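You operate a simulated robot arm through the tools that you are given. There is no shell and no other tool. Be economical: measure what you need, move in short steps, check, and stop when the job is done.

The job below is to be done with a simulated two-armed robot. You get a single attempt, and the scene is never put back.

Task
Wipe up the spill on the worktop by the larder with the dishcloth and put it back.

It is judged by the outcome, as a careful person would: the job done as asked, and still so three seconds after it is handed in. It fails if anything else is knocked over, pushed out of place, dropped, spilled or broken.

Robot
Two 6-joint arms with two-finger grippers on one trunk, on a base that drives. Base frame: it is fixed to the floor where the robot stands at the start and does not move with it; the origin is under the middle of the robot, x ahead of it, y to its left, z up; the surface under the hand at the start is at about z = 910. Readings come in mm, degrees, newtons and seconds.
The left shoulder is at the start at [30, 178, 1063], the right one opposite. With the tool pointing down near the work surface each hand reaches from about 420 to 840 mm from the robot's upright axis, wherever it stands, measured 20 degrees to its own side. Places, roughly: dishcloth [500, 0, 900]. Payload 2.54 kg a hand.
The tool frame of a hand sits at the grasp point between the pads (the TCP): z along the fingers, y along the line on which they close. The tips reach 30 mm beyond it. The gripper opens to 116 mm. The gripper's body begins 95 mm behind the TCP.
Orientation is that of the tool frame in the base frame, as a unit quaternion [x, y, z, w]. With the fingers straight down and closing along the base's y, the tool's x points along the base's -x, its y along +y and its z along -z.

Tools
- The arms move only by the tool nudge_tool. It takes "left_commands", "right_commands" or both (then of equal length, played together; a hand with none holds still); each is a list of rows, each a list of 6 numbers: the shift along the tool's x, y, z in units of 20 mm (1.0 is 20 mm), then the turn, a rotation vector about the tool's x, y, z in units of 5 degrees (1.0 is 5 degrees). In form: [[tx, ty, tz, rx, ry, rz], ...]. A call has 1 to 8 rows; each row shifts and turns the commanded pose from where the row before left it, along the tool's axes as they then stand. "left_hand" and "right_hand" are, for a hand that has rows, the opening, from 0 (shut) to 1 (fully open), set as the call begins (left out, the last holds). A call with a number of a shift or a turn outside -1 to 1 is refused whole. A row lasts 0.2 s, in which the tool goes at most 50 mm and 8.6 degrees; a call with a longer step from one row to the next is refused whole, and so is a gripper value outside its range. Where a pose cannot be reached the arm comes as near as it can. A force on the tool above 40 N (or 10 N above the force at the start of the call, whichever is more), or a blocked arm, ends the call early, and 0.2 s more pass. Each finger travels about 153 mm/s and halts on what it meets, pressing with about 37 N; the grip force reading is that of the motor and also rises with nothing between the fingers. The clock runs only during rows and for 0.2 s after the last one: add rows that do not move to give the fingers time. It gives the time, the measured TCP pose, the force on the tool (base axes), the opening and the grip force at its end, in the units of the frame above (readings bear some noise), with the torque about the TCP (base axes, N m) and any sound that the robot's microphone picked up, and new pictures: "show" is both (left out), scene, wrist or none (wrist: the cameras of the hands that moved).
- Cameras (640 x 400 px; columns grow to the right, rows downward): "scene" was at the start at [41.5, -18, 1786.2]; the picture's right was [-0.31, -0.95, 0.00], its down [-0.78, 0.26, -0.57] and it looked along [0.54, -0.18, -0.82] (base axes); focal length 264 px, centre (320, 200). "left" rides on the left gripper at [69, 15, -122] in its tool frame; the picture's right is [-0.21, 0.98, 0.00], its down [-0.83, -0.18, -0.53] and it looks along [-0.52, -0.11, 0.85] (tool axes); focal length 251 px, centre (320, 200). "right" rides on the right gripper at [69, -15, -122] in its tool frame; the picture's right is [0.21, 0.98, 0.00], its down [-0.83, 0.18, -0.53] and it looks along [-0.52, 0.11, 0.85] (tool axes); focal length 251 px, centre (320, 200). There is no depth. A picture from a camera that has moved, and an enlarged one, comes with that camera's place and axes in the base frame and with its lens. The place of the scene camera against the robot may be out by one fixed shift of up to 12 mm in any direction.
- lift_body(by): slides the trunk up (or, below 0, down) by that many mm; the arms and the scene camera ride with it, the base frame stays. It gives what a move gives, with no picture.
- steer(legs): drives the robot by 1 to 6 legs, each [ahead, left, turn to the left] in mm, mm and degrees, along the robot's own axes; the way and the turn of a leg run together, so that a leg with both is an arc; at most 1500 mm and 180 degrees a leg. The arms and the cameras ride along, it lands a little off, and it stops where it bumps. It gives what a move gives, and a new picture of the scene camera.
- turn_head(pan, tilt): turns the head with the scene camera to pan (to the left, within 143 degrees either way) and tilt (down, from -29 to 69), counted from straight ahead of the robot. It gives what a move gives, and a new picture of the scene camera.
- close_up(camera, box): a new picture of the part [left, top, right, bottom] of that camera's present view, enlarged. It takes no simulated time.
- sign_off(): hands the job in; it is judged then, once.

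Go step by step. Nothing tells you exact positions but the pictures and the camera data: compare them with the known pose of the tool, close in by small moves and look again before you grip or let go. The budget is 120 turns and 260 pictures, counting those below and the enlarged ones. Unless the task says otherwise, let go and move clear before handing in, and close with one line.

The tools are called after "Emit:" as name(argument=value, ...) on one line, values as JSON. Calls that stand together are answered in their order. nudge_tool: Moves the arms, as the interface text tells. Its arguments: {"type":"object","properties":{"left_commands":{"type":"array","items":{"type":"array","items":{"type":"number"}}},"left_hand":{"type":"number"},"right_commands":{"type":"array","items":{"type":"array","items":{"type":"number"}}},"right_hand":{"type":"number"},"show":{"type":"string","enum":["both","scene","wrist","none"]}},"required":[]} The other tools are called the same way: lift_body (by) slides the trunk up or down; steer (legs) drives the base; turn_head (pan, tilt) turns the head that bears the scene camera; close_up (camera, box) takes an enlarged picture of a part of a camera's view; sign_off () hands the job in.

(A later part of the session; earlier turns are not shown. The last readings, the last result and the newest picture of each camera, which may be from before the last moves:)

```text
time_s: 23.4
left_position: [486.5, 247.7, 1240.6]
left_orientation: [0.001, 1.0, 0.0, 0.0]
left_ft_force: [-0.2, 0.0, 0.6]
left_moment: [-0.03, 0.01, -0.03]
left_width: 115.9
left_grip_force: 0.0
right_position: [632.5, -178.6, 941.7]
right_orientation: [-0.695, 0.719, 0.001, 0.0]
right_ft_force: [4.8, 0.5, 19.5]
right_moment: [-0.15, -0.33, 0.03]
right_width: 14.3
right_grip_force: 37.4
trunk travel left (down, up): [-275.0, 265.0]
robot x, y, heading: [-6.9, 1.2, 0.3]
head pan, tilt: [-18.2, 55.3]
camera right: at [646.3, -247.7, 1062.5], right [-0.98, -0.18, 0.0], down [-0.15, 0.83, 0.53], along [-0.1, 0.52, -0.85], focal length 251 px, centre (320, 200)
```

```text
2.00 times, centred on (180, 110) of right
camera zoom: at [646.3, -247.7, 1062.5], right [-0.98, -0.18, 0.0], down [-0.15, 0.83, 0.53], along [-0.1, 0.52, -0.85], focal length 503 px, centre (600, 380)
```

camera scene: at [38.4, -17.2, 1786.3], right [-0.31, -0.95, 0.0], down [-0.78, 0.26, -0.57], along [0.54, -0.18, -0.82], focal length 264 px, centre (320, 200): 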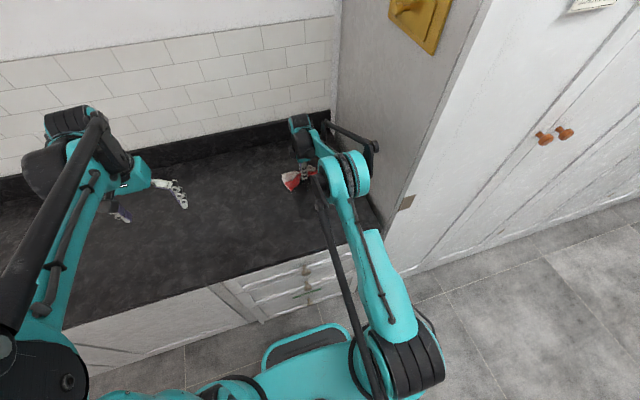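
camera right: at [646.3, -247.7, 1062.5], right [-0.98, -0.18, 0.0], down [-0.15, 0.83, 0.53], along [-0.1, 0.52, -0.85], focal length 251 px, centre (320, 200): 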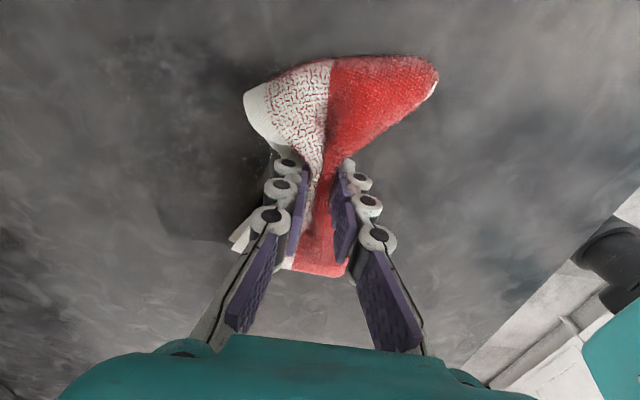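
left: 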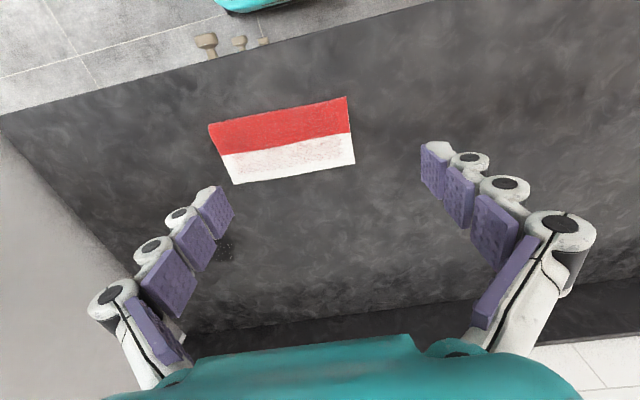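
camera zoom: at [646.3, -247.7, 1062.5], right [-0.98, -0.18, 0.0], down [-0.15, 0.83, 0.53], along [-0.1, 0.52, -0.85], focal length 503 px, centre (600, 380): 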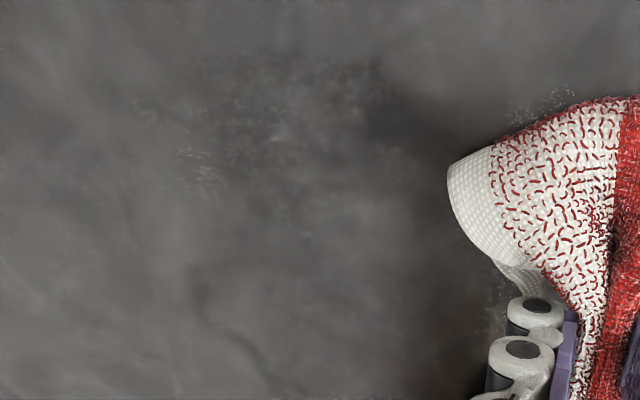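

I can't tell the residue from the worktop's texture here. I'll lift off, back away in -x and look from farther off.

Emit:
nudge_tool(right_commands=[[0, 0, -1, 0, 0, 0], [0, 0.5, -1, 0, 0, 0], [0, 0.5, -1, 0, 0, 0], [0.5, 0.5, -1, 0, 0, 0], [0.5, 0.5, -1, 0, 0, 0], [0.5, 0.5, 0, 0, 0, 0], [0, 0, 0, 0, 0, 0]], show="both")

Emit:
close_up(camera="right", box=[60, 10, 300, 210])

Emit:
close_up(camera="scene", box=[260, 140, 380, 230])

```text
time_s: 25.0
left_position: [487.3, 247.3, 1240.4]
left_orientation: [0.0, 1.0, 0.0, 0.0]
left_ft_force: [-0.4, 0.3, -0.1]
left_moment: [-0.01, 0.0, 0.0]
left_width: 116.0
left_grip_force: 0.1
right_position: [584.1, -204.6, 1039.2]
right_orientation: [-0.695, 0.719, 0.002, -0.001]
right_ft_force: [-0.8, 0.2, -0.9]
right_moment: [0.03, -0.01, -0.01]
right_width: 14.0
right_grip_force: 37.6
trunk travel left (down, up): [-275.0, 265.0]
robot x, y, heading: [-0.4, 0.2, -0.2]
head pan, tilt: [-18.2, 55.3]
camera scene: at [41.5, -17.5, 1786.2], right [-0.31, -0.95, 0.0], down [-0.78, 0.26, -0.57], along [0.54, -0.18, -0.82], focal length 264 px, centre (320, 200)
camera right: at [596.7, -274.2, 1161.6], right [-0.98, -0.18, 0.0], down [-0.15, 0.83, 0.53], along [-0.1, 0.52, -0.85], focal length 251 px, centre (320, 200)
```

scene: 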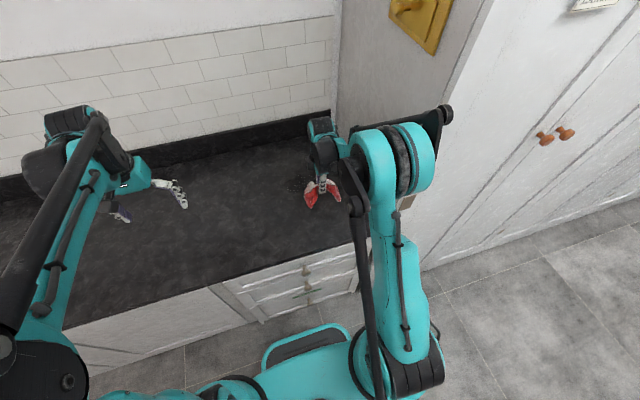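
right: 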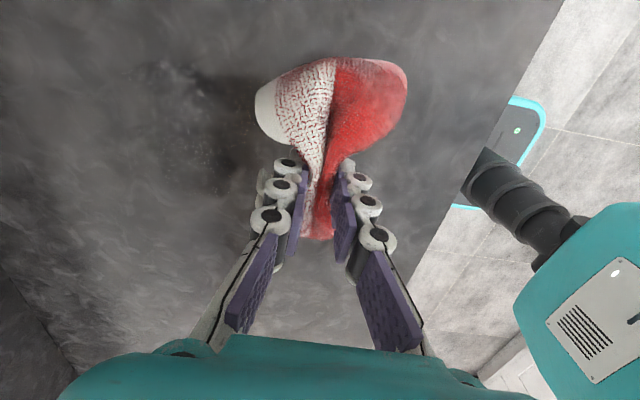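

```text
2.00 times, centred on (180, 110) of right
camera zoom: at [596.7, -274.2, 1161.6], right [-0.98, -0.18, 0.0], down [-0.15, 0.83, 0.53], along [-0.1, 0.52, -0.85], focal length 503 px, centre (600, 380)
```

zoom: 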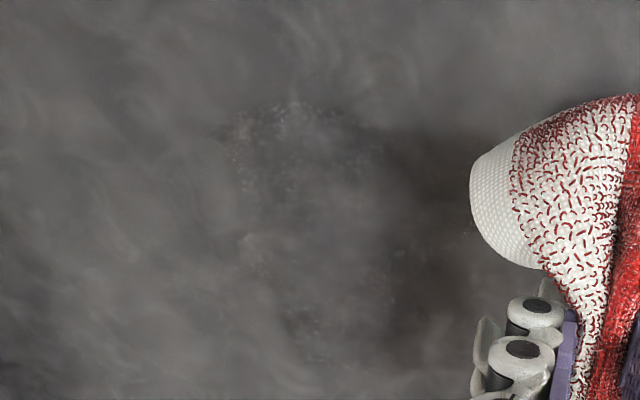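

```text
4.44 times, centred on (320, 185) of scene
camera zoom: at [41.5, -17.5, 1786.2], right [-0.31, -0.95, 0.0], down [-0.78, 0.26, -0.57], along [0.54, -0.18, -0.82], focal length 1172 px, centre (320, 267)
```

zoom: 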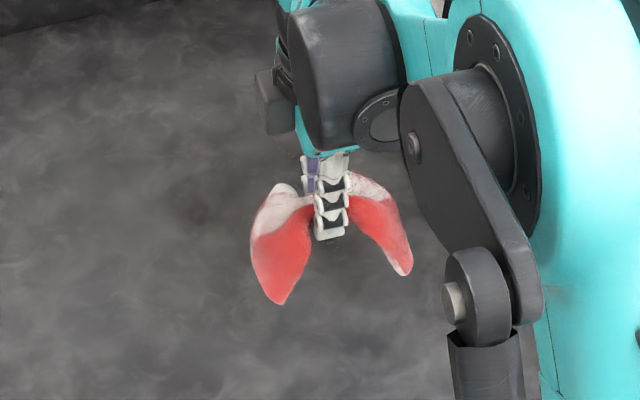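

Residue remains from about x 680–760 and y -235 to -120, and a band near y -180 looks cleaner. It seems the pinched part does the wiping, so I'll make parallel strokes across the whole patch, starting at (665, -238).

Emit:
nudge_tool(right_commands=[[0.5, -1, 0.5, 0, 0, 0], [0.5, -1, 0.9, 0, 0, 0], [0.5, -1, 1, 0, 0, 0], [0.15, -1, 1, 0, 0, 0], [0, 0, 1, 0, 0, 0], [0, 0, 0.4, 0, 0, 0], [0, 0, 0.15, 0, 0, 0], [0, 0, 0, 0, 0, 0]], show="none")

```text
time_s: 26.8
left_position: [488.0, 246.2, 1241.5]
left_orientation: [0.0, 1.0, 0.0, 0.0]
left_ft_force: [0.9, -0.7, -0.4]
left_moment: [-0.01, -0.02, 0.0]
left_width: 115.9
left_grip_force: 0.0
right_position: [663.7, -240.9, 940.9]
right_orientation: [-0.695, 0.719, 0.001, -0.002]
right_ft_force: [0.2, -0.6, 3.4]
right_moment: [-0.01, -0.02, -0.02]
right_width: 14.3
right_grip_force: 37.1
trunk travel left (down, up): [-275.0, 265.0]
robot x, y, heading: [1.3, -0.8, -0.4]
head pan, tilt: [-18.2, 55.3]
```

Contact is light at 3 N. I'll press a little more and stroke forward, then step over and come back.

Emit:
nudge_tool(right_commands=[[0, 0, 0.08, 0, 0, 0], [0, -1, 0, 0, 0, 0], [0, -1, 0, 0, 0, 0], [0, -1, 0, 0, 0, 0], [0, -1, 0, 0, 0, 0], [0, -1, 0, 0, 0, 0], [0, -0.8, 0, 0, 0, 0], [0, 0, 0, 0, 0, 0]], show="wrist")

Emit:
nudge_tool(right_commands=[[-0.9, 0, 0, 0, 0, 0], [0, 1, 0, 0, 0, 0], [0, 1, 0, 0, 0, 0], [0, 1, 0, 0, 0, 0], [0, 1, 0, 0, 0, 0], [0, 1, 0, 0, 0, 0], [0, 0.8, 0, 0, 0, 0], [0, 0, 0, 0, 0, 0]], show="wrist")

```text
time_s: 28.6
left_position: [484.7, 246.3, 1241.3]
left_orientation: [0.0, 1.0, 0.0, 0.0]
left_ft_force: [1.1, -0.2, -0.3]
left_moment: [0.0, 0.0, 0.02]
left_width: 116.0
left_grip_force: 0.1
right_position: [778.4, -245.2, 938.2]
right_orientation: [-0.694, 0.72, 0.0, 0.0]
right_ft_force: [-6.8, 0.2, 18.2]
right_moment: [0.0, 0.19, 0.03]
right_width: 13.9
right_grip_force: 36.9
trunk travel left (down, up): [-275.0, 265.0]
robot x, y, heading: [3.7, -0.2, 0.0]
head pan, tilt: [-18.2, 55.3]
camera right: at [790.5, -315.1, 1060.4], right [-0.98, -0.18, 0.0], down [-0.15, 0.83, 0.53], along [-0.1, 0.52, -0.85], focal length 251 px, centre (320, 200)
```

right: 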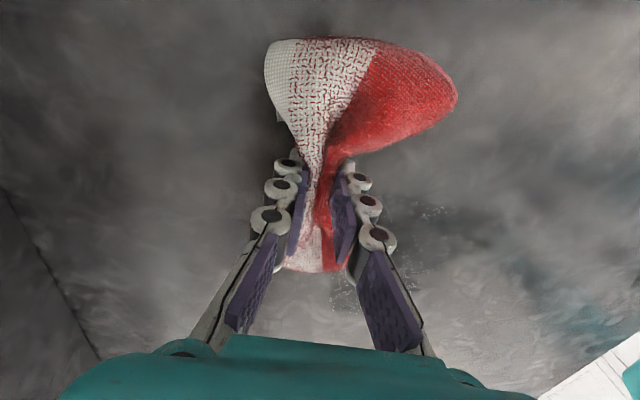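

```text
time_s: 30.4
left_position: [487.0, 246.2, 1241.4]
left_orientation: [0.0, 1.0, 0.001, 0.001]
left_ft_force: [-0.8, -0.2, -0.8]
left_moment: [-0.01, 0.01, 0.0]
left_width: 116.0
left_grip_force: 0.1
right_position: [662.6, -224.1, 939.5]
right_orientation: [-0.694, 0.72, 0.002, -0.001]
right_ft_force: [-0.1, -0.4, 1.7]
right_moment: [-0.02, -0.01, -0.03]
right_width: 13.9
right_grip_force: 36.6
trunk travel left (down, up): [-275.0, 265.0]
robot x, y, heading: [0.8, 2.5, -0.0]
head pan, tilt: [-18.2, 55.3]
camera right: at [677.1, -292.9, 1060.6], right [-0.98, -0.18, 0.0], down [-0.15, 0.83, 0.53], along [-0.1, 0.53, -0.85], focal length 251 px, centre (320, 200)
```

right: 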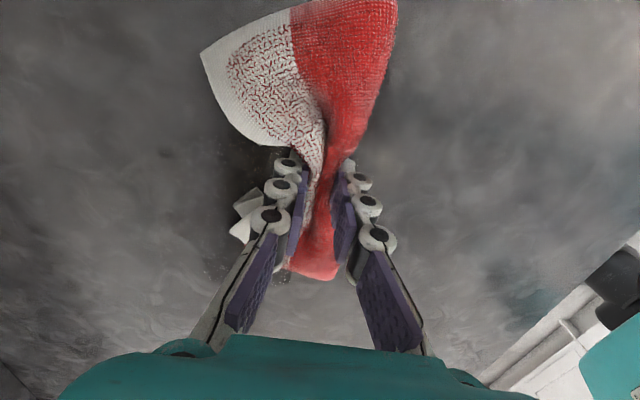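

The remaining specks were on the +y side. I'll go on with more strokes, stepping in +y and pressing slightly more.

Emit:
nudge_tool(right_commands=[[-0.9, 0, 0.1, 0, 0, 0], [0, -1, 0, 0, 0, 0], [0, -1, 0, 0, 0, 0], [0, -1, 0, 0, 0, 0], [0, -1, 0, 0, 0, 0], [0, -1, 0, 0, 0, 0], [0, -0.8, 0, 0, 0, 0], [0, 0, 0, 0, 0, 0]], show="none")

Emit:
nudge_tool(right_commands=[[-0.9, 0, 0, 0, 0, 0], [0, 1, 0, 0, 0, 0], [0, 1, 0, 0, 0, 0], [0, 1, 0, 0, 0, 0], [0, 1, 0, 0, 0, 0], [0, 1, 0, 0, 0, 0], [0, 0.8, 0, 0, 0, 0], [0, 0, 0, 0, 0, 0]], show="wrist")

```text
time_s: 32.2
left_position: [484.0, 247.7, 1242.9]
left_orientation: [0.0, 1.0, 0.0, 0.002]
left_ft_force: [-0.3, -1.4, -0.5]
left_moment: [-0.05, -0.03, 0.0]
left_width: 115.9
left_grip_force: 0.0
right_position: [778.9, -211.2, 939.1]
right_orientation: [-0.695, 0.719, 0.0, 0.0]
right_ft_force: [-14.7, 2.6, 26.0]
right_moment: [0.15, 0.4, 0.03]
right_width: 14.1
right_grip_force: 36.9
trunk travel left (down, up): [-275.0, 265.0]
robot x, y, heading: [0.5, -2.1, 0.0]
head pan, tilt: [-18.2, 55.3]
```

```text
time_s: 32.6
left_position: [485.7, 246.9, 1240.2]
left_orientation: [0.001, 1.0, -0.001, 0.001]
left_ft_force: [1.0, 1.9, -1.1]
left_moment: [-0.07, -0.03, 0.0]
left_width: 116.2
left_grip_force: 0.0
right_position: [781.0, -202.8, 938.6]
right_orientation: [-0.693, 0.721, -0.004, -0.002]
right_ft_force: [-5.8, -5.3, 15.2]
right_moment: [-0.07, 0.21, 0.06]
right_width: 14.3
right_grip_force: 37.6
trunk travel left (down, up): [-275.0, 265.0]
robot x, y, heading: [-3.2, -3.4, -0.1]
head pan, tilt: [-18.2, 55.3]
stopped in row 2 (right hand): the force on the tool passed its limit at 47 N (the readings are from after the stop); the commanded pose is now the measured one
camera right: at [792.7, -270.7, 1061.1], right [-0.98, -0.17, 0.0], down [-0.15, 0.84, 0.53], along [-0.09, 0.52, -0.85], focal length 251 px, centre (320, 200)
```

right: 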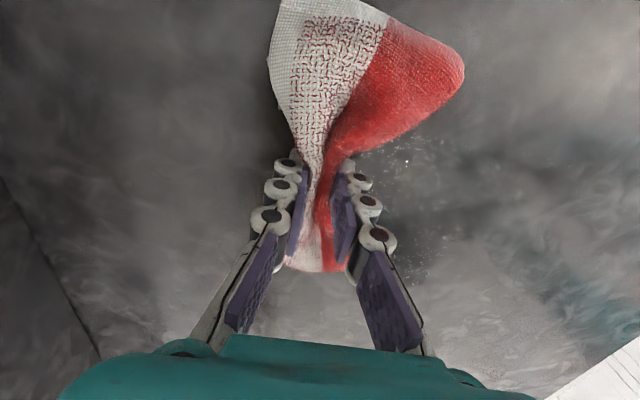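

The force limit ended that stroke. I'll zoom in to see whether the wiped area is actually getting cleaner.

Emit:
close_up(camera="right", box=[340, 90, 580, 290])

```text
2.00 times, centred on (460, 190) of right
camera zoom: at [792.7, -270.7, 1061.1], right [-0.98, -0.17, 0.0], down [-0.15, 0.84, 0.53], along [-0.09, 0.52, -0.85], focal length 503 px, centre (40, 220)
```

zoom: 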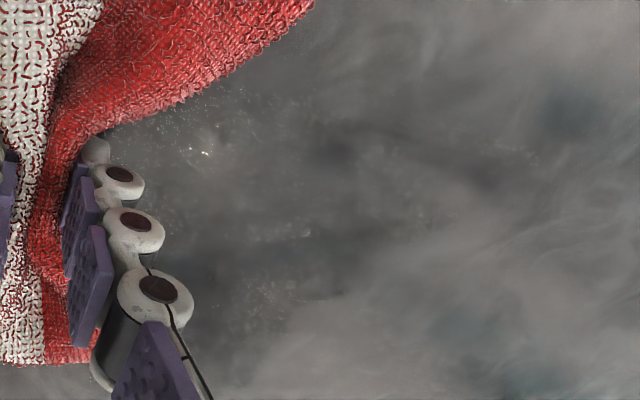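

I want a like-for-like comparison, so I'll go back to the earlier viewing pose (584, -205, 1039).

Emit:
nudge_tool(right_commands=[[0, 0, -1, 0, 0, 0], [0, 1, -1, 0, 0, 0], [0, 1, -1, 0, 0, 0], [0, 1, -1, 0, 0, 0], [0, 1, -1, 0, 0, 0], [0, 1, 0, 0, 0, 0], [0, 1, 0, 0, 0, 0], [0, 1, 0, 0, 0, 0]], show="none")

Emit:
nudge_tool(right_commands=[[0, 1, 0, 0, 0, 0], [0, 1, 0, 0, 0, 0], [0, 0.9, 0, 0, 0, 0], [0, 0, 0, 0, 0, 0]], show="wrist")

Emit:
close_up(camera="right", box=[60, 10, 300, 210])

```text
time_s: 34.4
left_position: [486.7, 246.1, 1241.9]
left_orientation: [0.001, 1.0, 0.0, 0.001]
left_ft_force: [-0.5, -0.3, 0.8]
left_moment: [-0.03, -0.03, -0.05]
left_width: 116.3
left_grip_force: 0.1
right_position: [639.3, -197.0, 1036.8]
right_orientation: [-0.693, 0.721, -0.002, -0.002]
right_ft_force: [0.1, 0.0, 0.3]
right_moment: [0.01, -0.02, 0.04]
right_width: 14.4
right_grip_force: 37.2
trunk travel left (down, up): [-275.0, 265.0]
robot x, y, heading: [0.4, -0.4, 0.0]
head pan, tilt: [-18.2, 55.3]
```

```text
time_s: 35.4
left_position: [488.2, 245.3, 1241.3]
left_orientation: [0.002, 1.0, 0.0, 0.0]
left_ft_force: [0.4, -0.5, -1.2]
left_moment: [0.03, 0.0, 0.0]
left_width: 115.9
left_grip_force: 0.1
right_position: [586.0, -193.1, 1037.6]
right_orientation: [-0.693, 0.721, -0.002, -0.002]
right_ft_force: [-0.4, 0.8, -0.7]
right_moment: [-0.01, 0.04, 0.0]
right_width: 14.4
right_grip_force: 36.9
trunk travel left (down, up): [-275.0, 265.0]
robot x, y, heading: [-1.1, -0.5, -0.1]
head pan, tilt: [-18.2, 55.3]
camera right: at [597.6, -262.1, 1159.0], right [-0.98, -0.17, 0.0], down [-0.15, 0.84, 0.53], along [-0.09, 0.52, -0.85], focal length 251 px, centre (320, 200)
```

right: 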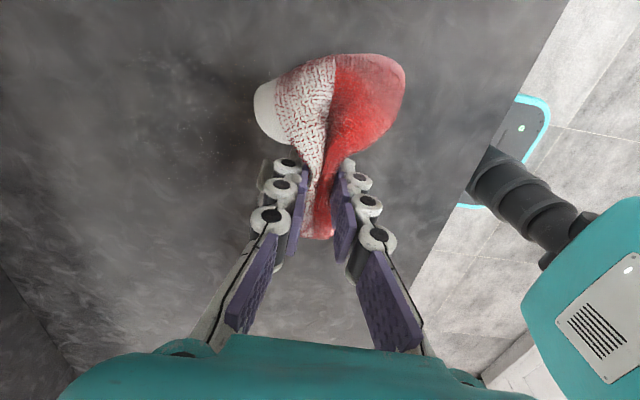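

```text
2.00 times, centred on (180, 110) of right
camera zoom: at [597.6, -262.1, 1159.0], right [-0.98, -0.17, 0.0], down [-0.15, 0.84, 0.53], along [-0.09, 0.52, -0.85], focal length 503 px, centre (600, 380)
```

zoom: 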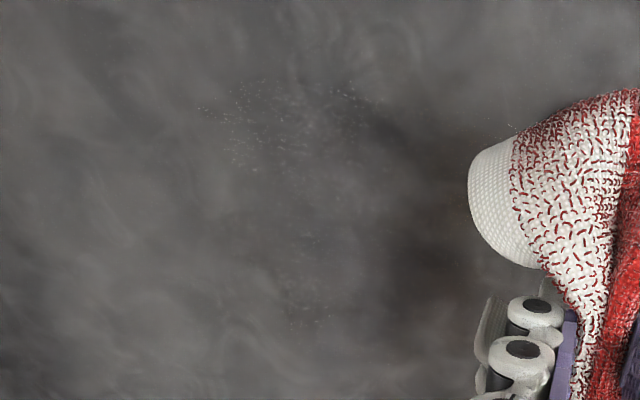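

The patch looks fainter, but specks remain around (735, -215). I'll do another systematic set of strokes with lighter pressure.

Emit:
nudge_tool(right_commands=[[0.5, -1, 0.5, 0, 0, 0], [0.5, -1, 0.9, 0, 0, 0], [0.5, -1, 1, 0, 0, 0], [0.6, -0.7, 1, 0, 0, 0], [0, 0, 0.9, 0, 0, 0], [0, 0, 0.4, 0, 0, 0], [0, 0, 0.15, 0, 0, 0], [0, 0, 0, 0, 0, 0]], show="none")

Emit:
nudge_tool(right_commands=[[0, -0.8, 0, 0, 0, 0], [0, -0.8, 0, 0, 0, 0], [0, -0.8, 0, 0, 0, 0], [0, -0.8, 0, 0, 0, 0], [0, -0.8, 0, 0, 0, 0], [0, -0.8, 0, 0, 0, 0], [0, -0.8, 0, 0, 0, 0], [0, 0, 0, 0, 0, 0]], show="wrist")

```text
time_s: 37.2
left_position: [487.2, 245.6, 1239.8]
left_orientation: [0.0, 1.0, 0.001, 0.0]
left_ft_force: [-0.5, 0.2, 0.0]
left_moment: [0.02, 0.0, 0.0]
left_width: 115.8
left_grip_force: 0.2
right_position: [658.4, -239.1, 940.5]
right_orientation: [-0.693, 0.721, -0.002, -0.002]
right_ft_force: [-0.3, -0.9, 2.4]
right_moment: [0.0, 0.03, 0.05]
right_width: 14.0
right_grip_force: 37.7
trunk travel left (down, up): [-275.0, 265.0]
robot x, y, heading: [0.7, 2.0, -0.3]
head pan, tilt: [-18.2, 55.3]
```

```text
time_s: 39.0
left_position: [487.4, 245.8, 1240.6]
left_orientation: [0.001, 1.0, 0.0, 0.0]
left_ft_force: [0.7, 0.2, 0.1]
left_moment: [-0.01, 0.02, 0.04]
left_width: 115.8
left_grip_force: 0.1
right_position: [768.9, -243.1, 940.2]
right_orientation: [-0.693, 0.721, -0.003, 0.0]
right_ft_force: [0.0, -0.6, 1.0]
right_moment: [0.02, -0.03, 0.03]
right_width: 14.1
right_grip_force: 37.0
trunk travel left (down, up): [-275.0, 265.0]
robot x, y, heading: [-3.2, -5.3, -0.2]
head pan, tilt: [-18.2, 55.3]
camera right: at [781.9, -311.1, 1062.7], right [-0.98, -0.17, 0.0], down [-0.15, 0.84, 0.53], along [-0.09, 0.52, -0.85], focal length 251 px, centre (320, 200)
```

right: 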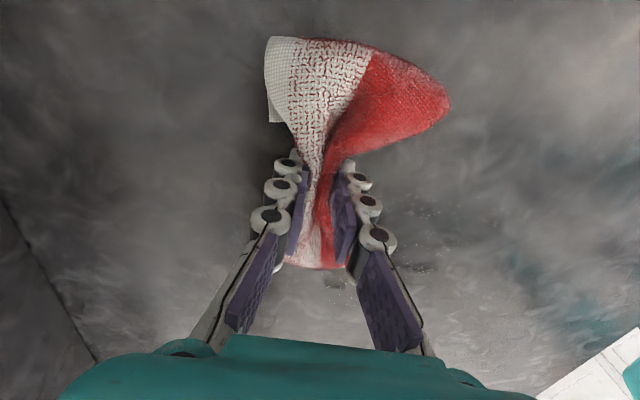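

I'll press a bit more and continue the strokes at y ≈ -222 and -205.

Emit:
nudge_tool(right_commands=[[-0.9, 0, 0.1, 0, 0, 0], [0, 0.8, 0, 0, 0, 0], [0, 0.8, 0, 0, 0, 0], [0, 0.8, 0, 0, 0, 0], [0, 0.8, 0, 0, 0, 0], [0, 0.8, 0, 0, 0, 0], [0, 0.8, 0, 0, 0, 0], [0, 0.4, 0, 0, 0, 0]], show="none")

Emit:
nudge_tool(right_commands=[[-0.9, 0, 0, 0, 0, 0], [0, -0.8, 0, 0, 0, 0], [0, -0.8, 0, 0, 0, 0], [0, -0.8, 0, 0, 0, 0], [0, -0.8, 0, 0, 0, 0], [0, -0.8, 0, 0, 0, 0], [0, -0.8, 0, 0, 0, 0], [0, -0.4, 0, 0, 0, 0]], show="wrist")

```text
time_s: 40.2
left_position: [487.4, 247.0, 1240.9]
left_orientation: [0.0, 1.0, 0.0, 0.001]
left_ft_force: [-0.2, 0.4, 0.2]
left_moment: [0.04, 0.01, -0.02]
left_width: 115.6
left_grip_force: 0.0
right_position: [708.0, -222.1, 939.3]
right_orientation: [-0.692, 0.722, -0.004, 0.0]
right_ft_force: [-1.4, 1.2, 13.1]
right_moment: [0.13, 0.15, 0.02]
right_width: 14.5
right_grip_force: 37.3
trunk travel left (down, up): [-275.0, 265.0]
robot x, y, heading: [0.4, -4.2, -0.0]
head pan, tilt: [-18.2, 55.3]
stopped in row 6 (right hand): the force on the tool passed its limit at 46 N (the readings are from after the stop); the commanded pose is now the measured one
```

```text
time_s: 42.0
left_position: [487.2, 245.8, 1241.9]
left_orientation: [0.0, 1.0, 0.0, 0.0]
left_ft_force: [0.0, 0.3, 0.3]
left_moment: [0.02, 0.02, -0.03]
left_width: 115.6
left_grip_force: 0.1
right_position: [797.9, -208.5, 939.6]
right_orientation: [-0.692, 0.722, -0.004, 0.001]
right_ft_force: [-0.9, 0.0, 6.7]
right_moment: [0.04, 0.07, 0.04]
right_width: 14.3
right_grip_force: 37.0
right hand out of reach, approached as far as the arm can: row 7, 8
trunk travel left (down, up): [-275.0, 265.0]
robot x, y, heading: [2.1, 2.7, -0.3]
head pan, tilt: [-18.2, 55.3]
camera right: at [809.0, -278.0, 1061.0], right [-0.98, -0.17, -0.01], down [-0.15, 0.84, 0.53], along [-0.09, 0.52, -0.85], focal length 251 px, centre (320, 200)
```

right: 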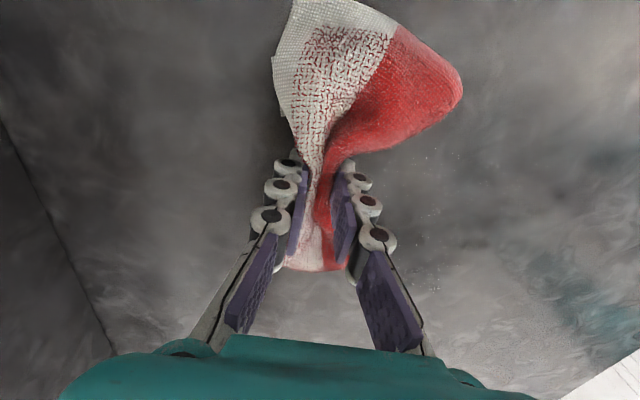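

The bright cluster near y -215 is gone, so the strokes are working. I'll continue at y ≈ -190 and -172.

Emit:
nudge_tool(right_commands=[[-0.9, 0.6, 0, 0, 0, 0], [0, 0.9, 0, 0, 0, 0], [0, 0.9, 0, 0, 0, 0], [0, 0.9, 0, 0, 0, 0], [0, 0.9, 0, 0, 0, 0], [0, 0.9, 0, 0, 0, 0], [0, 0.9, 0, 0, 0, 0], [0, 0.9, 0, 0, 0, 0]], show="none")

Emit:
nudge_tool(right_commands=[[-0.9, 0, 0, 0, 0, 0], [0, -0.9, 0, 0, 0, 0], [0, -0.9, 0, 0, 0, 0], [0, -0.9, 0, 0, 0, 0], [0, -0.9, 0, 0, 0, 0], [0, -0.9, 0, 0, 0, 0], [0, -0.9, 0, 0, 0, 0], [0, -0.9, 0, 0, 0, 0]], show="wrist")

```text
time_s: 43.6
left_position: [485.8, 246.4, 1240.9]
left_orientation: [0.0, 1.0, 0.0, 0.0]
left_ft_force: [-0.2, -0.3, 0.7]
left_moment: [0.02, 0.02, -0.01]
left_width: 116.2
left_grip_force: 0.0
right_position: [690.2, -186.5, 939.0]
right_orientation: [-0.692, 0.722, -0.004, 0.002]
right_ft_force: [-1.1, 1.9, 12.6]
right_moment: [0.1, 0.17, -0.02]
right_width: 14.2
right_grip_force: 37.3
trunk travel left (down, up): [-275.0, 265.0]
robot x, y, heading: [1.1, 0.6, -0.1]
head pan, tilt: [-18.2, 55.3]
stopped in row 7 (right hand): the force on the tool passed its limit at 50 N (the readings are from after the stop); the commanded pose is now the measured one
```

```text
time_s: 45.4
left_position: [488.7, 246.0, 1240.5]
left_orientation: [0.0, 1.0, 0.0, 0.001]
left_ft_force: [0.2, 0.4, -1.1]
left_moment: [-0.02, 0.0, 0.02]
left_width: 116.0
left_grip_force: 0.1
right_position: [802.1, -174.9, 941.3]
right_orientation: [-0.692, 0.722, -0.005, 0.0]
right_ft_force: [-0.3, -0.1, 0.1]
right_moment: [0.04, 0.09, 0.02]
right_width: 14.3
right_grip_force: 37.3
right hand out of reach, approached as far as the arm can: row 8
trunk travel left (down, up): [-275.0, 265.0]
robot x, y, heading: [-0.2, -3.1, 0.1]
head pan, tilt: [-18.2, 55.3]
camera right: at [812.3, -242.6, 1064.7], right [-0.98, -0.17, -0.01], down [-0.15, 0.84, 0.53], along [-0.09, 0.52, -0.85], focal length 251 px, centre (320, 200)
```

right: 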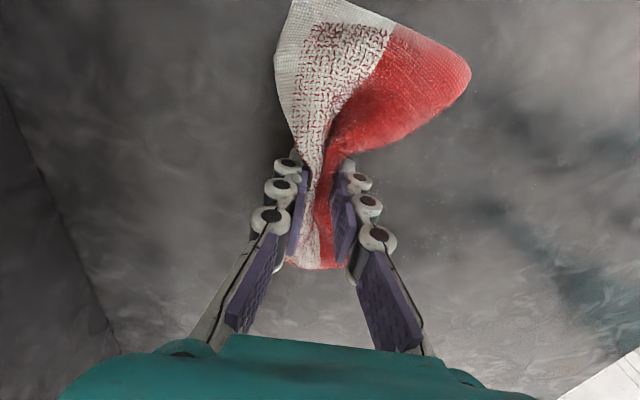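

It is getting cleaner. I'll do the next strokes at y ≈ -157 and -140, compensating for the slight tool tilt.

Emit:
nudge_tool(right_commands=[[-0.9, 0.6, 0, 0, 0, 0], [0, 0.9, -0.01, 0, 0, 0], [0, 0.9, -0.01, 0, 0, 0], [0, 0.9, -0.01, 0, 0, 0], [0, 0.9, -0.02, 0, 0, 0], [0, 0.9, -0.02, 0, 0, 0], [0, 0.9, -0.02, 0, 0, 0], [0, 0.9, -0.02, 0, 0, 0]], show="none")

Emit:
nudge_tool(right_commands=[[-0.9, 0, 0, 0, 0, 0], [0, -0.9, 0, 0, 0, 0], [0, -0.9, 0.01, 0, 0, 0], [0, -0.9, 0.01, 0, 0, 0], [0, -0.9, 0.01, 0, 0, 0], [0, -0.9, 0.01, 0, 0, 0], [0, -0.8, 0.01, 0, 0, 0], [0, 0, 0, 0, 0, 0]], show="wrist")

```text
time_s: 47.2
left_position: [487.3, 245.1, 1241.8]
left_orientation: [0.001, 1.0, 0.0, 0.0]
left_ft_force: [-0.4, 0.1, -0.4]
left_moment: [-0.01, 0.01, 0.01]
left_width: 115.9
left_grip_force: 0.0
right_position: [663.1, -148.5, 943.9]
right_orientation: [-0.692, 0.722, -0.005, 0.001]
right_ft_force: [1.2, 0.3, 0.4]
right_moment: [0.0, 0.06, 0.03]
right_width: 14.1
right_grip_force: 36.4
trunk travel left (down, up): [-275.0, 265.0]
robot x, y, heading: [0.7, -2.5, -0.0]
head pan, tilt: [-18.2, 55.3]
```

```text
time_s: 49.0
left_position: [488.3, 246.5, 1240.6]
left_orientation: [0.0, 1.0, 0.0, 0.001]
left_ft_force: [-0.3, 0.5, 0.1]
left_moment: [-0.03, -0.01, 0.0]
left_width: 116.0
left_grip_force: 0.0
right_position: [770.4, -136.7, 941.6]
right_orientation: [-0.693, 0.721, -0.004, 0.0]
right_ft_force: [0.5, 0.4, 0.8]
right_moment: [0.04, 0.03, 0.0]
right_width: 14.3
right_grip_force: 36.6
trunk travel left (down, up): [-275.0, 265.0]
robot x, y, heading: [-2.9, 1.2, -0.1]
head pan, tilt: [-18.2, 55.3]
camera right: at [781.3, -205.8, 1063.6], right [-0.98, -0.17, -0.01], down [-0.15, 0.84, 0.53], along [-0.09, 0.52, -0.85], focal length 251 px, centre (320, 200)
```

right: 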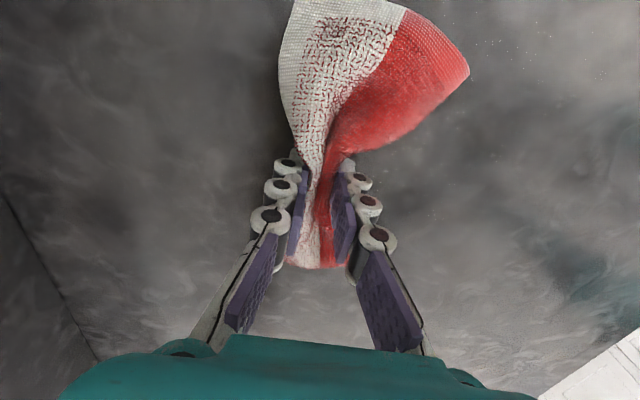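

Those two strokes were too light. I'll repeat them here with more press, at y ≈ -137 and then about -155.

Emit:
nudge_tool(right_commands=[[0, 0, 0.12, 0, 0, 0], [0, 0.9, -0.008, 0, 0, 0], [0, 0.9, -0.008, 0, 0, 0], [0, 0.9, -0.008, 0, 0, 0], [0, 0.9, -0.008, 0, 0, 0], [0, 0.9, -0.008, 0, 0, 0], [0, 0.9, -0.008, 0, 0, 0], [0, 0, 0, 0, 0, 0]], show="none")

Emit:
nudge_tool(right_commands=[[0.9, 0, 0, 0, 0, 0], [0, -0.9, 0.01, 0, 0, 0], [0, -0.9, 0.01, 0, 0, 0], [0, -0.9, 0.01, 0, 0, 0], [0, -0.9, 0.01, 0, 0, 0], [0, -0.9, 0.01, 0, 0, 0], [0, -0.8, 0.01, 0, 0, 0], [0, 0, 0, 0, 0, 0]], show="wrist")

```text
time_s: 50.8
left_position: [488.5, 245.7, 1240.6]
left_orientation: [0.0, 1.0, 0.0, -0.001]
left_ft_force: [-0.1, 0.5, -0.6]
left_moment: [0.03, -0.01, -0.01]
left_width: 115.7
left_grip_force: 0.0
right_position: [662.7, -131.6, 941.4]
right_orientation: [-0.692, 0.722, -0.004, 0.001]
right_ft_force: [0.3, -0.3, 0.1]
right_moment: [0.01, 0.04, -0.01]
right_width: 14.3
right_grip_force: 36.9
trunk travel left (down, up): [-275.0, 265.0]
robot x, y, heading: [0.9, -0.8, -0.1]
head pan, tilt: [-18.2, 55.3]
```

```text
time_s: 52.6
left_position: [487.5, 246.5, 1240.3]
left_orientation: [-0.001, 1.0, 0.0, 0.0]
left_ft_force: [-0.1, 0.4, 0.1]
left_moment: [-0.01, 0.03, 0.0]
left_width: 116.1
left_grip_force: 0.1
right_position: [766.5, -156.2, 942.7]
right_orientation: [-0.691, 0.723, -0.003, 0.0]
right_ft_force: [-0.4, 1.0, 0.0]
right_moment: [0.05, -0.02, -0.02]
right_width: 14.2
right_grip_force: 36.5
trunk travel left (down, up): [-275.0, 265.0]
robot x, y, heading: [-0.5, 3.9, 0.2]
head pan, tilt: [-18.2, 55.3]
camera right: at [777.2, -224.8, 1063.9], right [-0.98, -0.17, -0.01], down [-0.15, 0.84, 0.53], along [-0.09, 0.52, -0.85], focal length 251 px, centre (320, 200)
```

right: 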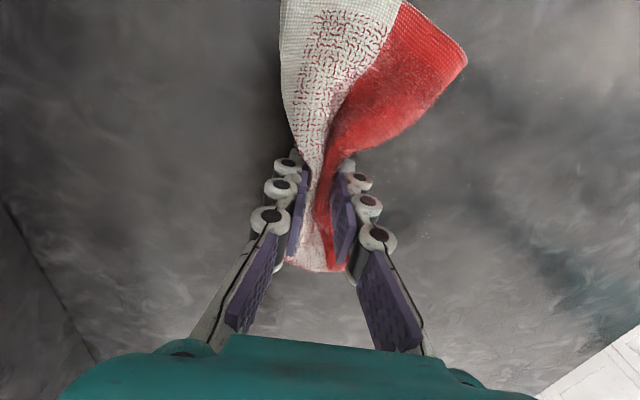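

It's still not firm. I'll press 3.5 mm more and repeat.

Emit:
nudge_tool(right_commands=[[0, 0, 0.17, 0, 0, 0], [0, 0.8, -0.008, 0, 0, 0], [0, 0.8, -0.008, 0, 0, 0], [0, 0.8, -0.008, 0, 0, 0], [0, 0.8, -0.008, 0, 0, 0], [0, 0.8, -0.008, 0, 0, 0], [0, 0.8, -0.008, 0, 0, 0], [0, 0, 0, 0, 0, 0]], show="none")

Emit:
nudge_tool(right_commands=[[-0.9, 0, 0, 0, 0, 0], [0, -0.8, 0.01, 0, 0, 0], [0, -0.8, 0.01, 0, 0, 0], [0, -0.8, 0.01, 0, 0, 0], [0, -0.8, 0.01, 0, 0, 0], [0, -0.8, 0.01, 0, 0, 0], [0, -0.8, 0.01, 0, 0, 0], [0, 0, 0, 0, 0, 0]], show="none")

Emit:
nudge_tool(right_commands=[[-0.9, 0, 0, 0, 0, 0], [0, 0.8, -0.008, 0, 0, 0], [0, 0.8, -0.008, 0, 0, 0], [0, 0.8, -0.008, 0, 0, 0], [0, 0.8, -0.008, 0, 0, 0], [0, 0.8, -0.008, 0, 0, 0], [0, 0.8, -0.008, 0, 0, 0], [0, 0, 0, 0, 0, 0]], show="wrist")

```text
time_s: 53.9
left_position: [487.7, 246.5, 1241.5]
left_orientation: [0.001, 1.0, 0.0, 0.001]
left_ft_force: [-0.4, -0.4, 0.1]
left_moment: [0.0, 0.0, 0.0]
left_width: 116.1
left_grip_force: 0.0
right_position: [699.2, -150.0, 938.6]
right_orientation: [-0.693, 0.721, -0.006, 0.002]
right_ft_force: [-1.3, -0.2, 13.6]
right_moment: [0.12, 0.21, 0.01]
right_width: 14.3
right_grip_force: 37.3
trunk travel left (down, up): [-275.0, 265.0]
robot x, y, heading: [3.0, -0.6, -0.0]
head pan, tilt: [-18.2, 55.3]
stopped in row 6 (right hand): the force on the tool passed its limit at 43 N (the readings are from after the stop); the commanded pose is now the measured one
```

```text
time_s: 55.7
left_position: [486.2, 246.4, 1242.2]
left_orientation: [-0.001, 1.0, 0.0, 0.001]
left_ft_force: [-0.1, 0.9, -0.2]
left_moment: [-0.01, -0.03, 0.0]
left_width: 116.2
left_grip_force: 0.1
right_position: [794.1, -135.8, 938.8]
right_orientation: [-0.692, 0.722, -0.006, 0.001]
right_ft_force: [-5.5, 0.1, 12.8]
right_moment: [0.11, 0.31, 0.03]
right_width: 14.5
right_grip_force: 36.9
trunk travel left (down, up): [-275.0, 265.0]
robot x, y, heading: [3.6, -0.2, -0.2]
head pan, tilt: [-18.2, 55.3]
```

```text
time_s: 57.5
left_position: [487.6, 246.0, 1240.8]
left_orientation: [0.0, 1.0, 0.0, 0.0]
left_ft_force: [-0.1, 0.7, -0.5]
left_moment: [0.03, 0.02, 0.02]
left_width: 115.8
left_grip_force: 0.1
right_position: [699.9, -115.4, 939.0]
right_orientation: [-0.692, 0.722, -0.005, 0.002]
right_ft_force: [0.1, -1.1, 6.2]
right_moment: [0.0, 0.04, 0.05]
right_width: 14.3
right_grip_force: 36.9
trunk travel left (down, up): [-275.0, 265.0]
robot x, y, heading: [2.8, -3.2, -0.0]
head pan, tilt: [-18.2, 55.3]
camera right: at [711.3, -184.2, 1061.0], right [-0.98, -0.17, -0.01], down [-0.15, 0.84, 0.53], along [-0.09, 0.52, -0.85], focal length 251 px, centre (320, 200)
```

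right: 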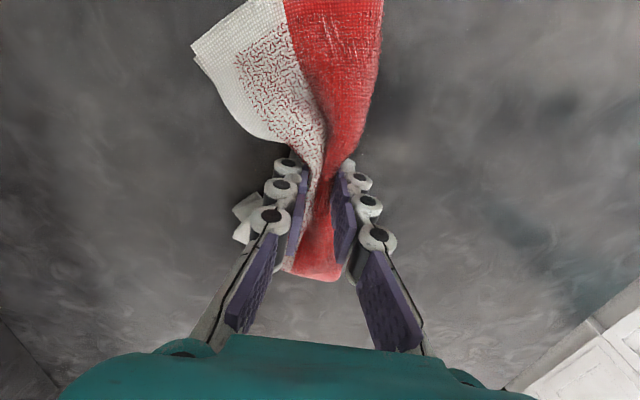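

Now I'll wipe the near edge: along x ≈ 655 towards -y, then back along x ≈ 680.

Emit:
nudge_tool(right_commands=[[0, 0.8, -0.008, 0, 0, 0], [0, 0.8, -0.008, 0, 0, 0], [0, 0.6, -0.008, 0, 0, 0], [0.8, 0, 0, 0, 0, 0], [0.8, 0, 0, 0, 0, 0], [0.8, 0, 0, 0, 0, 0], [0.8, 0, 0, 0, 0, 0], [0.8, 0, 0, 0, 0, 0]], show="none")

Emit:
nudge_tool(right_commands=[[0.9, 0, 0, 0, 0, 0], [0.9, -0.5, 0, 0, 0, 0], [0, -0.9, 0, 0, 0, 0], [-0.9, 0, 0, 0, 0, 0], [-0.9, 0, 0, 0, 0, 0], [-0.9, 0, 0, 0, 0, 0], [-0.9, 0, 0, 0, 0, 0], [-0.9, 0, 0, 0, 0, 0]], show="wrist")

```text
time_s: 59.3
left_position: [487.2, 245.9, 1240.9]
left_orientation: [0.0, 1.0, 0.0, 0.0]
left_ft_force: [-0.7, -0.7, -0.8]
left_moment: [0.03, -0.02, -0.01]
left_width: 116.1
left_grip_force: 0.0
right_position: [652.2, -191.7, 939.0]
right_orientation: [-0.692, 0.722, -0.005, 0.001]
right_ft_force: [-0.6, 4.7, 9.6]
right_moment: [0.26, 0.11, 0.0]
right_width: 14.1
right_grip_force: 37.2
trunk travel left (down, up): [-275.0, 265.0]
robot x, y, heading: [1.5, 1.7, -0.2]
head pan, tilt: [-18.2, 55.3]
```

```text
time_s: 61.1
left_position: [488.1, 247.3, 1240.9]
left_orientation: [0.0, 1.0, 0.0, 0.001]
left_ft_force: [-0.5, -0.6, -0.3]
left_moment: [-0.05, 0.0, -0.02]
left_width: 115.9
left_grip_force: 0.0
right_position: [680.0, -140.5, 938.9]
right_orientation: [-0.692, 0.722, -0.006, 0.001]
right_ft_force: [-0.3, -6.7, 14.0]
right_moment: [-0.09, 0.15, 0.08]
right_width: 14.4
right_grip_force: 37.1
trunk travel left (down, up): [-275.0, 265.0]
robot x, y, heading: [5.8, 3.9, 0.0]
head pan, tilt: [-18.2, 55.3]
camera right: at [691.4, -208.1, 1061.0], right [-0.98, -0.17, -0.01], down [-0.15, 0.84, 0.53], along [-0.08, 0.52, -0.85], focal length 251 px, centre (320, 200)
```

right: 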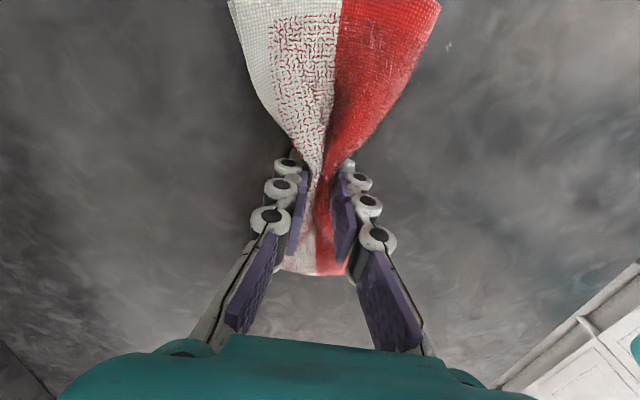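

I'll do cross strokes along y at x ≈ 705 and 730 as well.

Emit:
nudge_tool(right_commands=[[-0.7, -0.6, 0, 0, 0, 0], [0, -0.6, 0.01, 0, 0, 0], [1, 0, 0, 0, 0, 0], [1, 0, 0, 0, 0, 0], [1, 0, 0, 0, 0, 0], [1, 0, 0, 0, 0, 0], [1, 0, 0, 0, 0, 0], [0.8, 0, 0, 0, 0, 0]], show="none")

Emit:
nudge_tool(right_commands=[[0, -0.6, 0.01, 0, 0, 0], [0, -0.6, 0.01, 0, 0, 0], [-1, 0, 0, 0, 0, 0], [-1, 0, 0, 0, 0, 0], [-1, 0, 0, 0, 0, 0], [-1, 0, 0, 0, 0, 0], [-1, 0, 0, 0, 0, 0], [-1, 0, 0, 0, 0, 0]], show="none")

Emit:
nudge_tool(right_commands=[[0, -0.6, 0.01, 0, 0, 0], [0, -0.6, 0.01, 0, 0, 0], [1, 0, 0, 0, 0, 0], [1, 0, 0, 0, 0, 0], [1, 0, 0, 0, 0, 0], [1, 0, 0, 0, 0, 0], [1, 0, 0, 0, 0, 0], [1, 0, 0, 0, 0, 0]], show="wrist")

```text
time_s: 62.9
left_position: [488.4, 246.6, 1240.5]
left_orientation: [0.0, 1.0, 0.0, 0.0]
left_ft_force: [0.7, 0.7, 0.8]
left_moment: [0.01, 0.01, 0.02]
left_width: 116.1
left_grip_force: 0.1
right_position: [703.3, -244.1, 940.0]
right_orientation: [-0.692, 0.722, -0.005, 0.0]
right_ft_force: [0.0, 1.7, 4.1]
right_moment: [0.05, 0.03, 0.01]
right_width: 14.0
right_grip_force: 36.9
trunk travel left (down, up): [-275.0, 265.0]
robot x, y, heading: [0.1, -1.0, 0.1]
head pan, tilt: [-18.2, 55.3]
```

```text
time_s: 64.7
left_position: [487.5, 245.8, 1242.4]
left_orientation: [0.0, 1.0, 0.0, 0.001]
left_ft_force: [0.2, -0.7, 0.3]
left_moment: [-0.04, 0.02, 0.0]
left_width: 115.9
left_grip_force: 0.1
right_position: [732.3, -125.5, 939.5]
right_orientation: [-0.692, 0.722, -0.006, 0.002]
right_ft_force: [-1.3, -5.8, 13.5]
right_moment: [-0.09, 0.12, 0.05]
right_width: 14.4
right_grip_force: 36.7
trunk travel left (down, up): [-275.0, 265.0]
robot x, y, heading: [0.6, -1.1, -0.1]
head pan, tilt: [-18.2, 55.3]
```

```text
time_s: 66.5
left_position: [488.0, 246.9, 1241.4]
left_orientation: [0.0, 1.0, 0.0, 0.001]
left_ft_force: [0.2, 0.2, 0.6]
left_moment: [0.03, 0.05, -0.01]
left_width: 116.1
left_grip_force: 0.0
right_position: [750.1, -244.9, 937.9]
right_orientation: [-0.692, 0.721, -0.006, 0.0]
right_ft_force: [0.0, 4.9, 11.3]
right_moment: [0.22, 0.1, -0.04]
right_width: 14.0
right_grip_force: 37.0
trunk travel left (down, up): [-275.0, 265.0]
robot x, y, heading: [-1.4, -0.8, 0.2]
head pan, tilt: [-18.2, 55.3]
camera right: at [760.7, -313.7, 1061.1], right [-0.98, -0.17, -0.01], down [-0.15, 0.84, 0.53], along [-0.08, 0.52, -0.85], focal length 251 px, centre (320, 200)
```

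right: 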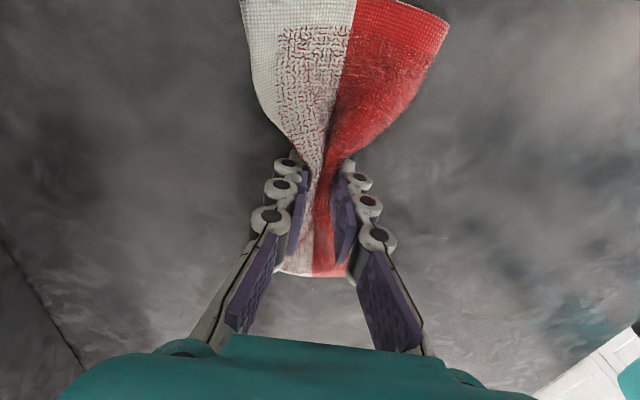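

The worktop looks clean in this view. I'll lift off and inspect from the earlier viewing pose.

Emit:
nudge_tool(right_commands=[[0, 0, -1, 0, 0, 0], [-0.3, 1, -1, 0, 0, 0], [-0.3, 1, -1, 0, 0, 0], [-0.3, 1, -1, 0, 0, 0], [-0.3, 1, -1, 0, 0, 0], [-0.3, 1, 0, 0, 0, 0], [-0.3, 1, 0, 0, 0, 0], [0, 1, 0, 0, 0, 0]], show="none")

Emit:
nudge_tool(right_commands=[[0, 1, 0, 0, 0, 0], [0, 0.5, 0, 0, 0, 0], [0, 0, 0, 0, 0, 0]], show="both")

Emit:
close_up(camera="right", box=[60, 10, 300, 210])

```text
time_s: 68.3
left_position: [486.9, 246.7, 1240.2]
left_orientation: [0.0, 1.0, 0.0, 0.001]
left_ft_force: [0.7, -0.4, -0.1]
left_moment: [0.0, 0.0, -0.02]
left_width: 115.8
left_grip_force: 0.2
right_position: [611.4, -202.5, 1038.8]
right_orientation: [-0.692, 0.722, -0.005, 0.001]
right_ft_force: [0.5, -0.6, -0.6]
right_moment: [0.01, -0.01, 0.0]
right_width: 14.4
right_grip_force: 37.0
trunk travel left (down, up): [-275.0, 265.0]
robot x, y, heading: [-1.1, -1.7, -0.2]
head pan, tilt: [-18.2, 55.3]
```

```text
time_s: 69.1
left_position: [487.9, 245.8, 1240.1]
left_orientation: [0.001, 1.0, 0.0, 0.0]
left_ft_force: [0.2, -0.2, -0.8]
left_moment: [0.02, -0.02, 0.03]
left_width: 116.0
left_grip_force: 0.1
right_position: [582.1, -201.0, 1037.2]
right_orientation: [-0.692, 0.722, -0.005, 0.002]
right_ft_force: [-0.5, -0.1, -0.6]
right_moment: [0.0, 0.0, 0.02]
right_width: 14.4
right_grip_force: 37.3
trunk travel left (down, up): [-275.0, 265.0]
robot x, y, heading: [0.5, 2.0, -0.0]
head pan, tilt: [-18.2, 55.3]
camera scene: at [41.9, -18.2, 1786.2], right [-0.31, -0.95, 0.0], down [-0.78, 0.26, -0.57], along [0.54, -0.18, -0.82], focal length 264 px, centre (320, 200)
camera right: at [592.3, -270.0, 1159.1], right [-0.98, -0.17, -0.01], down [-0.15, 0.84, 0.53], along [-0.09, 0.52, -0.85], focal length 251 px, centre (320, 200)
```

scene: 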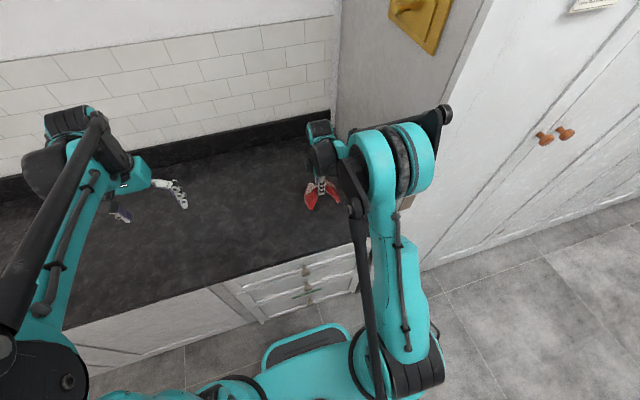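
right: 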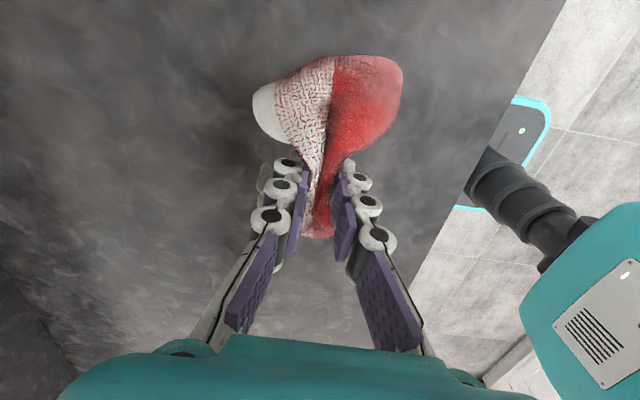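

```text
2.00 times, centred on (180, 110) of right
camera zoom: at [592.3, -270.0, 1159.1], right [-0.98, -0.17, -0.01], down [-0.15, 0.84, 0.53], along [-0.09, 0.52, -0.85], focal length 503 px, centre (600, 380)
```

zoom: 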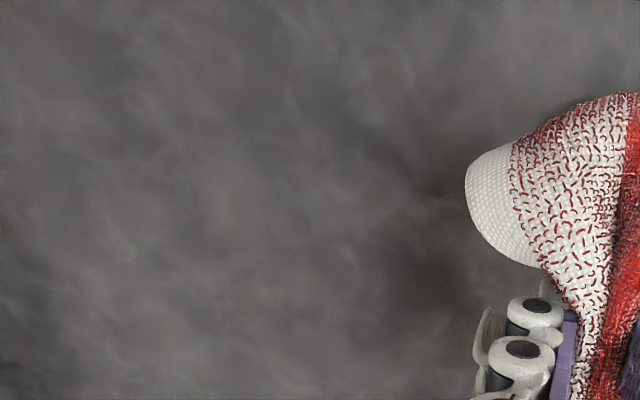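

The main patch is clean. A few faint specks may remain near (620–660, -210), hidden by the cloth here, so I'll move +x and look at that side.

Emit:
nudge_tool(right_commands=[[0, -1, 0, 0, 0, 0], [0, -1, 0, 0, 0, 0], [0, -1, 0, 0, 0, 0], [0, -1, 0, 0, 0, 0], [0, -1, 0, 0, 0, 0], [0, -1, 0, 0, 0, 0], [0, -1, 0, 0, 0, 0], [0, 0, 0, 0, 0, 0]], show="wrist")

Emit:
close_up(camera="right", box=[360, 10, 600, 210])

Emit:
close_up(camera="right", box=[60, 10, 300, 210])

```text
time_s: 70.9
left_position: [488.1, 246.0, 1240.8]
left_orientation: [0.0, 1.0, 0.0, 0.0]
left_ft_force: [0.0, -0.9, -0.3]
left_moment: [0.0, 0.0, 0.0]
left_width: 116.3
left_grip_force: 0.0
right_position: [722.7, -209.6, 1037.7]
right_orientation: [-0.692, 0.722, -0.005, 0.001]
right_ft_force: [0.9, 0.4, -0.9]
right_moment: [0.01, -0.03, -0.03]
right_width: 14.2
right_grip_force: 37.1
trunk travel left (down, up): [-275.0, 265.0]
robot x, y, heading: [3.2, -3.9, 0.2]
head pan, tilt: [-18.2, 55.3]
camera right: at [733.8, -278.3, 1159.9], right [-0.98, -0.17, -0.01], down [-0.15, 0.84, 0.53], along [-0.09, 0.52, -0.85], focal length 251 px, centre (320, 200)
```

right: 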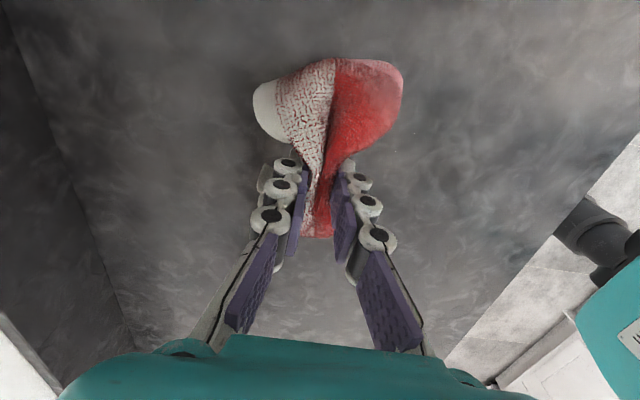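

```text
2.00 times, centred on (480, 110) of right
camera zoom: at [733.8, -278.3, 1159.9], right [-0.98, -0.17, -0.01], down [-0.15, 0.84, 0.53], along [-0.09, 0.52, -0.85], focal length 503 px, centre (0, 380)
```

zoom: 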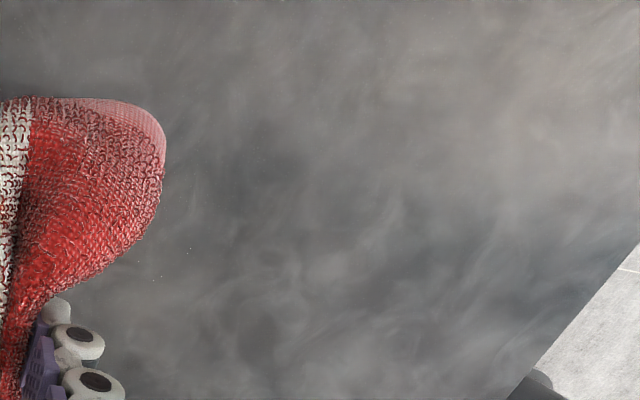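

```text
2.00 times, centred on (180, 110) of right
camera zoom: at [733.8, -278.3, 1159.9], right [-0.98, -0.17, -0.01], down [-0.15, 0.84, 0.53], along [-0.09, 0.52, -0.85], focal length 503 px, centre (600, 380)
```

zoom: 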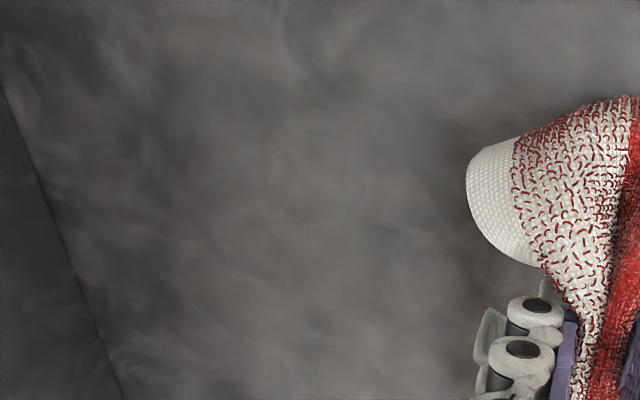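

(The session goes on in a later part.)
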